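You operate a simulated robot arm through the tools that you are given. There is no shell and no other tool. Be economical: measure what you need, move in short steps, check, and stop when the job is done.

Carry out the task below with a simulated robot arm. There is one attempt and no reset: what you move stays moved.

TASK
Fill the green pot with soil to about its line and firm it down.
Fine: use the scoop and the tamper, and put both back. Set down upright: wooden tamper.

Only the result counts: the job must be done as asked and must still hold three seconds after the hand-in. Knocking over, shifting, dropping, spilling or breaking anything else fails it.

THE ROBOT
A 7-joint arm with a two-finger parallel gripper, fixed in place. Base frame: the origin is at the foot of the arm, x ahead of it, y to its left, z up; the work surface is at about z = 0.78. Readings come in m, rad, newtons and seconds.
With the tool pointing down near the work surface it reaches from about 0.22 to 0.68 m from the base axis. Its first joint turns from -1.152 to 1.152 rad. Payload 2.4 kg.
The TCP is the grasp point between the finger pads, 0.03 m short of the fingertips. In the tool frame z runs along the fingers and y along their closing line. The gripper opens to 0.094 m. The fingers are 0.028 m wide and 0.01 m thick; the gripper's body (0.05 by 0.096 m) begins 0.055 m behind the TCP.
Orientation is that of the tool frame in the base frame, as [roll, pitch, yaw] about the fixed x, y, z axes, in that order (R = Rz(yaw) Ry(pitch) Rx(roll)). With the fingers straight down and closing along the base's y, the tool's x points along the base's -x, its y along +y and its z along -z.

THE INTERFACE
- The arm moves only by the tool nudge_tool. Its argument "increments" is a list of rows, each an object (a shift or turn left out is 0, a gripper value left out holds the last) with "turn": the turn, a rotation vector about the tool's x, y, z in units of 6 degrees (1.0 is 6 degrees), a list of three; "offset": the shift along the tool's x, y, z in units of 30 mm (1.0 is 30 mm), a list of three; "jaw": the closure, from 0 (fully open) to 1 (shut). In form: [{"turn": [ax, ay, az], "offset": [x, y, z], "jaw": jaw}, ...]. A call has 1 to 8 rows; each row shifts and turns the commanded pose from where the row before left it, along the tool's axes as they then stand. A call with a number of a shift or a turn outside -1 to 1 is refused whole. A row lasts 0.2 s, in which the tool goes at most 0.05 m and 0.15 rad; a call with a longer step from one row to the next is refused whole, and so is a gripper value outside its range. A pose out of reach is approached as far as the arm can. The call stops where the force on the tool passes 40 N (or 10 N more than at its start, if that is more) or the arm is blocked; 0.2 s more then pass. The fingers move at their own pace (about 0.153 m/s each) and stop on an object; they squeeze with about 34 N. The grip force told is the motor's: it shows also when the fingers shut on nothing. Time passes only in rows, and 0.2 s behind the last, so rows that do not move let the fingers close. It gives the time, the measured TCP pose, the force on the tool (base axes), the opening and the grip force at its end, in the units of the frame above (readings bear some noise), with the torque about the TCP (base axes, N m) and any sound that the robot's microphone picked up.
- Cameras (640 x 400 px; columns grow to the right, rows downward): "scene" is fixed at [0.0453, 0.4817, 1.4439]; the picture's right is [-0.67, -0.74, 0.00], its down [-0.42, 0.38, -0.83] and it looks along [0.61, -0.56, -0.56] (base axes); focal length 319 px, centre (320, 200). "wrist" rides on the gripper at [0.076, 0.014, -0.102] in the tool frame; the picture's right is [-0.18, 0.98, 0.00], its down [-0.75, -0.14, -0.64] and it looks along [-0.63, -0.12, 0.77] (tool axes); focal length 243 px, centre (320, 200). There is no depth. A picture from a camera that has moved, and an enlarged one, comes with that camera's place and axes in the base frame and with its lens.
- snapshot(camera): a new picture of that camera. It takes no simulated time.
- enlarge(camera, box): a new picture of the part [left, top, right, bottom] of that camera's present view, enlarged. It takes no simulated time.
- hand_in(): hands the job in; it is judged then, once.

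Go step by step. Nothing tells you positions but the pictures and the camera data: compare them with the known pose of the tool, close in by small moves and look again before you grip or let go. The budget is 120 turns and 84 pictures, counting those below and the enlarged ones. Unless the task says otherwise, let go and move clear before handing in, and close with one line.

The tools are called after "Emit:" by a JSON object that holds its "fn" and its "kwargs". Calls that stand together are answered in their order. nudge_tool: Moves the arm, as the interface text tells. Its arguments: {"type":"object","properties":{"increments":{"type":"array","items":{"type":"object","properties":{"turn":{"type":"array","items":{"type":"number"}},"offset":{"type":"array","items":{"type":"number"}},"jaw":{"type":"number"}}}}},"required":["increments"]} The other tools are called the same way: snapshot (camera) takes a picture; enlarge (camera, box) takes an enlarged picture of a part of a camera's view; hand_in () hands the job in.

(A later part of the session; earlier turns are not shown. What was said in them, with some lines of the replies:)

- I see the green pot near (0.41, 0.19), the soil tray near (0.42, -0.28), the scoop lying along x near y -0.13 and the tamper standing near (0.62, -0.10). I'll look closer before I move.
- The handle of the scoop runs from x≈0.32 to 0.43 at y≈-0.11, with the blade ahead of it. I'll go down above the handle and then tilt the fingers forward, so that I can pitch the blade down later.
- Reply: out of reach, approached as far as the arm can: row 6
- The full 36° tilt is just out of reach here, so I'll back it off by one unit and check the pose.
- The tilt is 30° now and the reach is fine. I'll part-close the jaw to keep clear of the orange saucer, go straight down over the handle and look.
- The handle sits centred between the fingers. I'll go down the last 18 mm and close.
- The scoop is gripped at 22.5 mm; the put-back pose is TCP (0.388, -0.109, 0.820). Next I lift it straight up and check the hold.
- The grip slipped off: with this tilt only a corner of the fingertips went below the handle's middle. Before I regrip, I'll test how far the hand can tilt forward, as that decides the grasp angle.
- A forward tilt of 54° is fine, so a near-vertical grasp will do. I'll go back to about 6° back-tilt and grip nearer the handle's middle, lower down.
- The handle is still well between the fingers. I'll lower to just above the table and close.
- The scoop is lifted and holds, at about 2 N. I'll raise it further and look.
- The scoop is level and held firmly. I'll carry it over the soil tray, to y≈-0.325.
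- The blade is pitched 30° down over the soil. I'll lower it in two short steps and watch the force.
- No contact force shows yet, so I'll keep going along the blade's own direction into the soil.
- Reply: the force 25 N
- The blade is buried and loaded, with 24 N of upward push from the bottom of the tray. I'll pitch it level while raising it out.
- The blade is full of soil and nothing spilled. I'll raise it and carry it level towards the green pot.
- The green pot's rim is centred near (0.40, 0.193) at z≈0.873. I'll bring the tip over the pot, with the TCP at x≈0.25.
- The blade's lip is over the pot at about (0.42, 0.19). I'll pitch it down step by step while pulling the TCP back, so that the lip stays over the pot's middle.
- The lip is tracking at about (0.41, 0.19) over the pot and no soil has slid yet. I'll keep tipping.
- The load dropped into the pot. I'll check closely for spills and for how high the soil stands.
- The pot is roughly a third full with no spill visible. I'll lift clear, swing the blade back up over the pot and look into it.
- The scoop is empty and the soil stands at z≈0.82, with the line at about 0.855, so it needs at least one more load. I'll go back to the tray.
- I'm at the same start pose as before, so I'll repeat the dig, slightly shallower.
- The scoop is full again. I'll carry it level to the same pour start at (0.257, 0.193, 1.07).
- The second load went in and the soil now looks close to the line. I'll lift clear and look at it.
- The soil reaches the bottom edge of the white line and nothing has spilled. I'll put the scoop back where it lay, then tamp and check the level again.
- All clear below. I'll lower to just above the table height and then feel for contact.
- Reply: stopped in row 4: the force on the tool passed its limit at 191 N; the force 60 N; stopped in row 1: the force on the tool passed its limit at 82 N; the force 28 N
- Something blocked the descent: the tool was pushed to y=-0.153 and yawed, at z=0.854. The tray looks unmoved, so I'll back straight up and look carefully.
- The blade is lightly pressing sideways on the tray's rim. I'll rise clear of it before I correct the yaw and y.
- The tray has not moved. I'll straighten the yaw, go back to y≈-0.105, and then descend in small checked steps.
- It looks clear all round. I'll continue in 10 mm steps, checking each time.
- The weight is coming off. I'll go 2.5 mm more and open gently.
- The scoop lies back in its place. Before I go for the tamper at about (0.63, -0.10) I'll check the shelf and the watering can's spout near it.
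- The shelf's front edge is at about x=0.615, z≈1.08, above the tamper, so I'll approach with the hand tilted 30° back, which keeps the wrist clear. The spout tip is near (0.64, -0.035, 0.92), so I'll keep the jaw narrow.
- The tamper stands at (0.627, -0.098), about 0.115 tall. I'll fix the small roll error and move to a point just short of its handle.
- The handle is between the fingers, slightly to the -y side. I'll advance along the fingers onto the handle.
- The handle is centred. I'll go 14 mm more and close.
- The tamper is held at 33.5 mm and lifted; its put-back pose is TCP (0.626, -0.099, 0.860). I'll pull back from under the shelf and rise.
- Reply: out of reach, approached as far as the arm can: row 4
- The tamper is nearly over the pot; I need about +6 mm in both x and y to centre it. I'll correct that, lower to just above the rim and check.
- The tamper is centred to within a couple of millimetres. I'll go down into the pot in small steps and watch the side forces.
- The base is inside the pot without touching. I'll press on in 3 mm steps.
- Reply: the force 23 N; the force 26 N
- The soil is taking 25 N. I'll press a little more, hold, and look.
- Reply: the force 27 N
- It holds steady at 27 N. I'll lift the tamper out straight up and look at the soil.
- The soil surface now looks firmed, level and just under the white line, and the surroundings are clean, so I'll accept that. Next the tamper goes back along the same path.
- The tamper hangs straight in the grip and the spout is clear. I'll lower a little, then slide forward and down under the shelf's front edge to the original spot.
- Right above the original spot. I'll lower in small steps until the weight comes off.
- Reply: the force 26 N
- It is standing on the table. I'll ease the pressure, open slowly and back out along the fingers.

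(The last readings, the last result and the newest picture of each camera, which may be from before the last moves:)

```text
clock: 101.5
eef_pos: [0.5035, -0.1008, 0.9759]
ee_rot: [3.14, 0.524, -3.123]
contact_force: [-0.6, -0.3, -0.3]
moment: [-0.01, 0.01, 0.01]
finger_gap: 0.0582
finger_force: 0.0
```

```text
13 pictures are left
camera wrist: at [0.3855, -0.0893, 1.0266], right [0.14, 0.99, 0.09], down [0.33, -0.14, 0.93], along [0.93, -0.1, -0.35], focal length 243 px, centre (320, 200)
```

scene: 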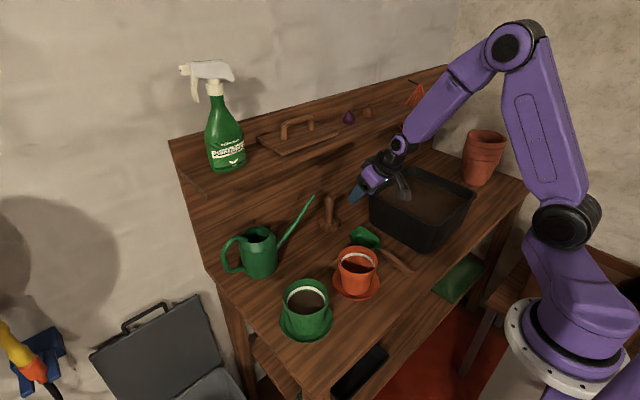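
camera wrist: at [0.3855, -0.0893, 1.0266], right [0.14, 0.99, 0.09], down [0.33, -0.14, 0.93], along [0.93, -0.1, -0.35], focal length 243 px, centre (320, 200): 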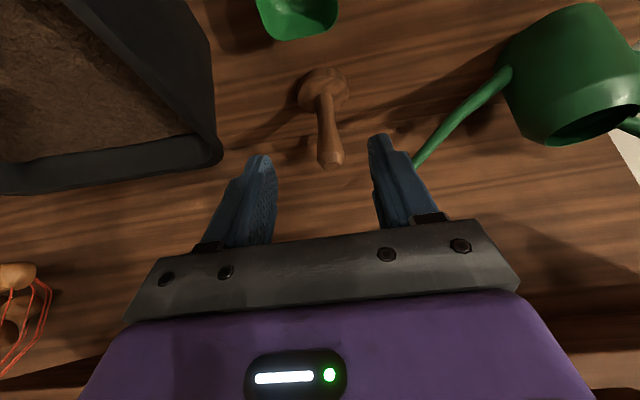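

Both tools are back and the tamper stands upright. I'll take one last close look at the pot and the tamper.

Emit:
{"fn": "enlarge", "kwargs": {"camera": "scene", "box": [275, 268, 335, 328]}}

Emit:
{"fn": "enlarge", "kwargs": {"camera": "scene", "box": [220, 170, 480, 350]}}

```text
6.67 times, centred on (305, 298) of scene
camera zoom: at [0.0453, 0.4817, 1.4439], right [-0.67, -0.74, 0.0], down [-0.42, 0.38, -0.83], along [0.61, -0.56, -0.56], focal length 2129 px, centre (420, -453)
```

zoom: 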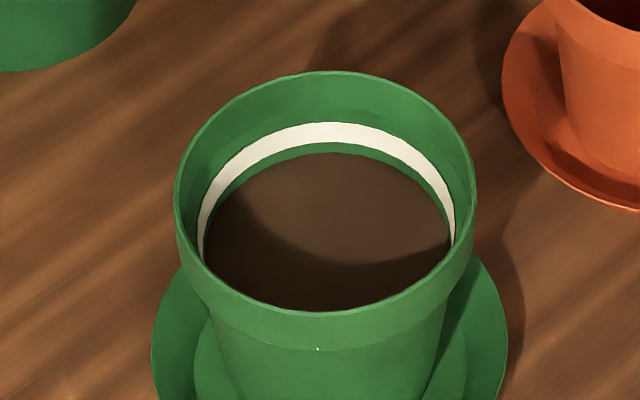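

```text
2.22 times, centred on (350, 260) of scene
camera zoom: at [0.0453, 0.4817, 1.4439], right [-0.67, -0.74, 0.0], down [-0.42, 0.38, -0.83], along [0.61, -0.56, -0.56], focal length 710 px, centre (253, 67)
```

zoom: 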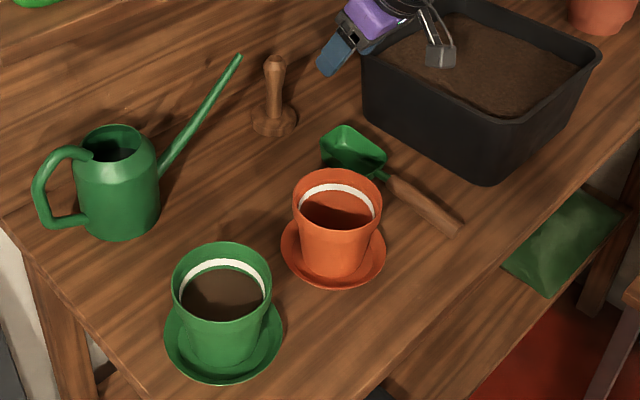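

The soil is firmed about 4 mm under the white line. The scoop and tamper are back in place with the tamper upright, nothing is spilled and the gripper is clear, so I'm handing in.

Emit:
{"fn": "hand_in", "kwargs": {}}

```text
The job is handed in.
```

I handed the job in with the green pot holding two scoops of soil, firmed to about 4 mm below its line, the scoop and upright tamper back in place and nothing spilled; on the way back the scoop hit something hard (191 N) and pressed on the tray's rim, but the tray did not move.
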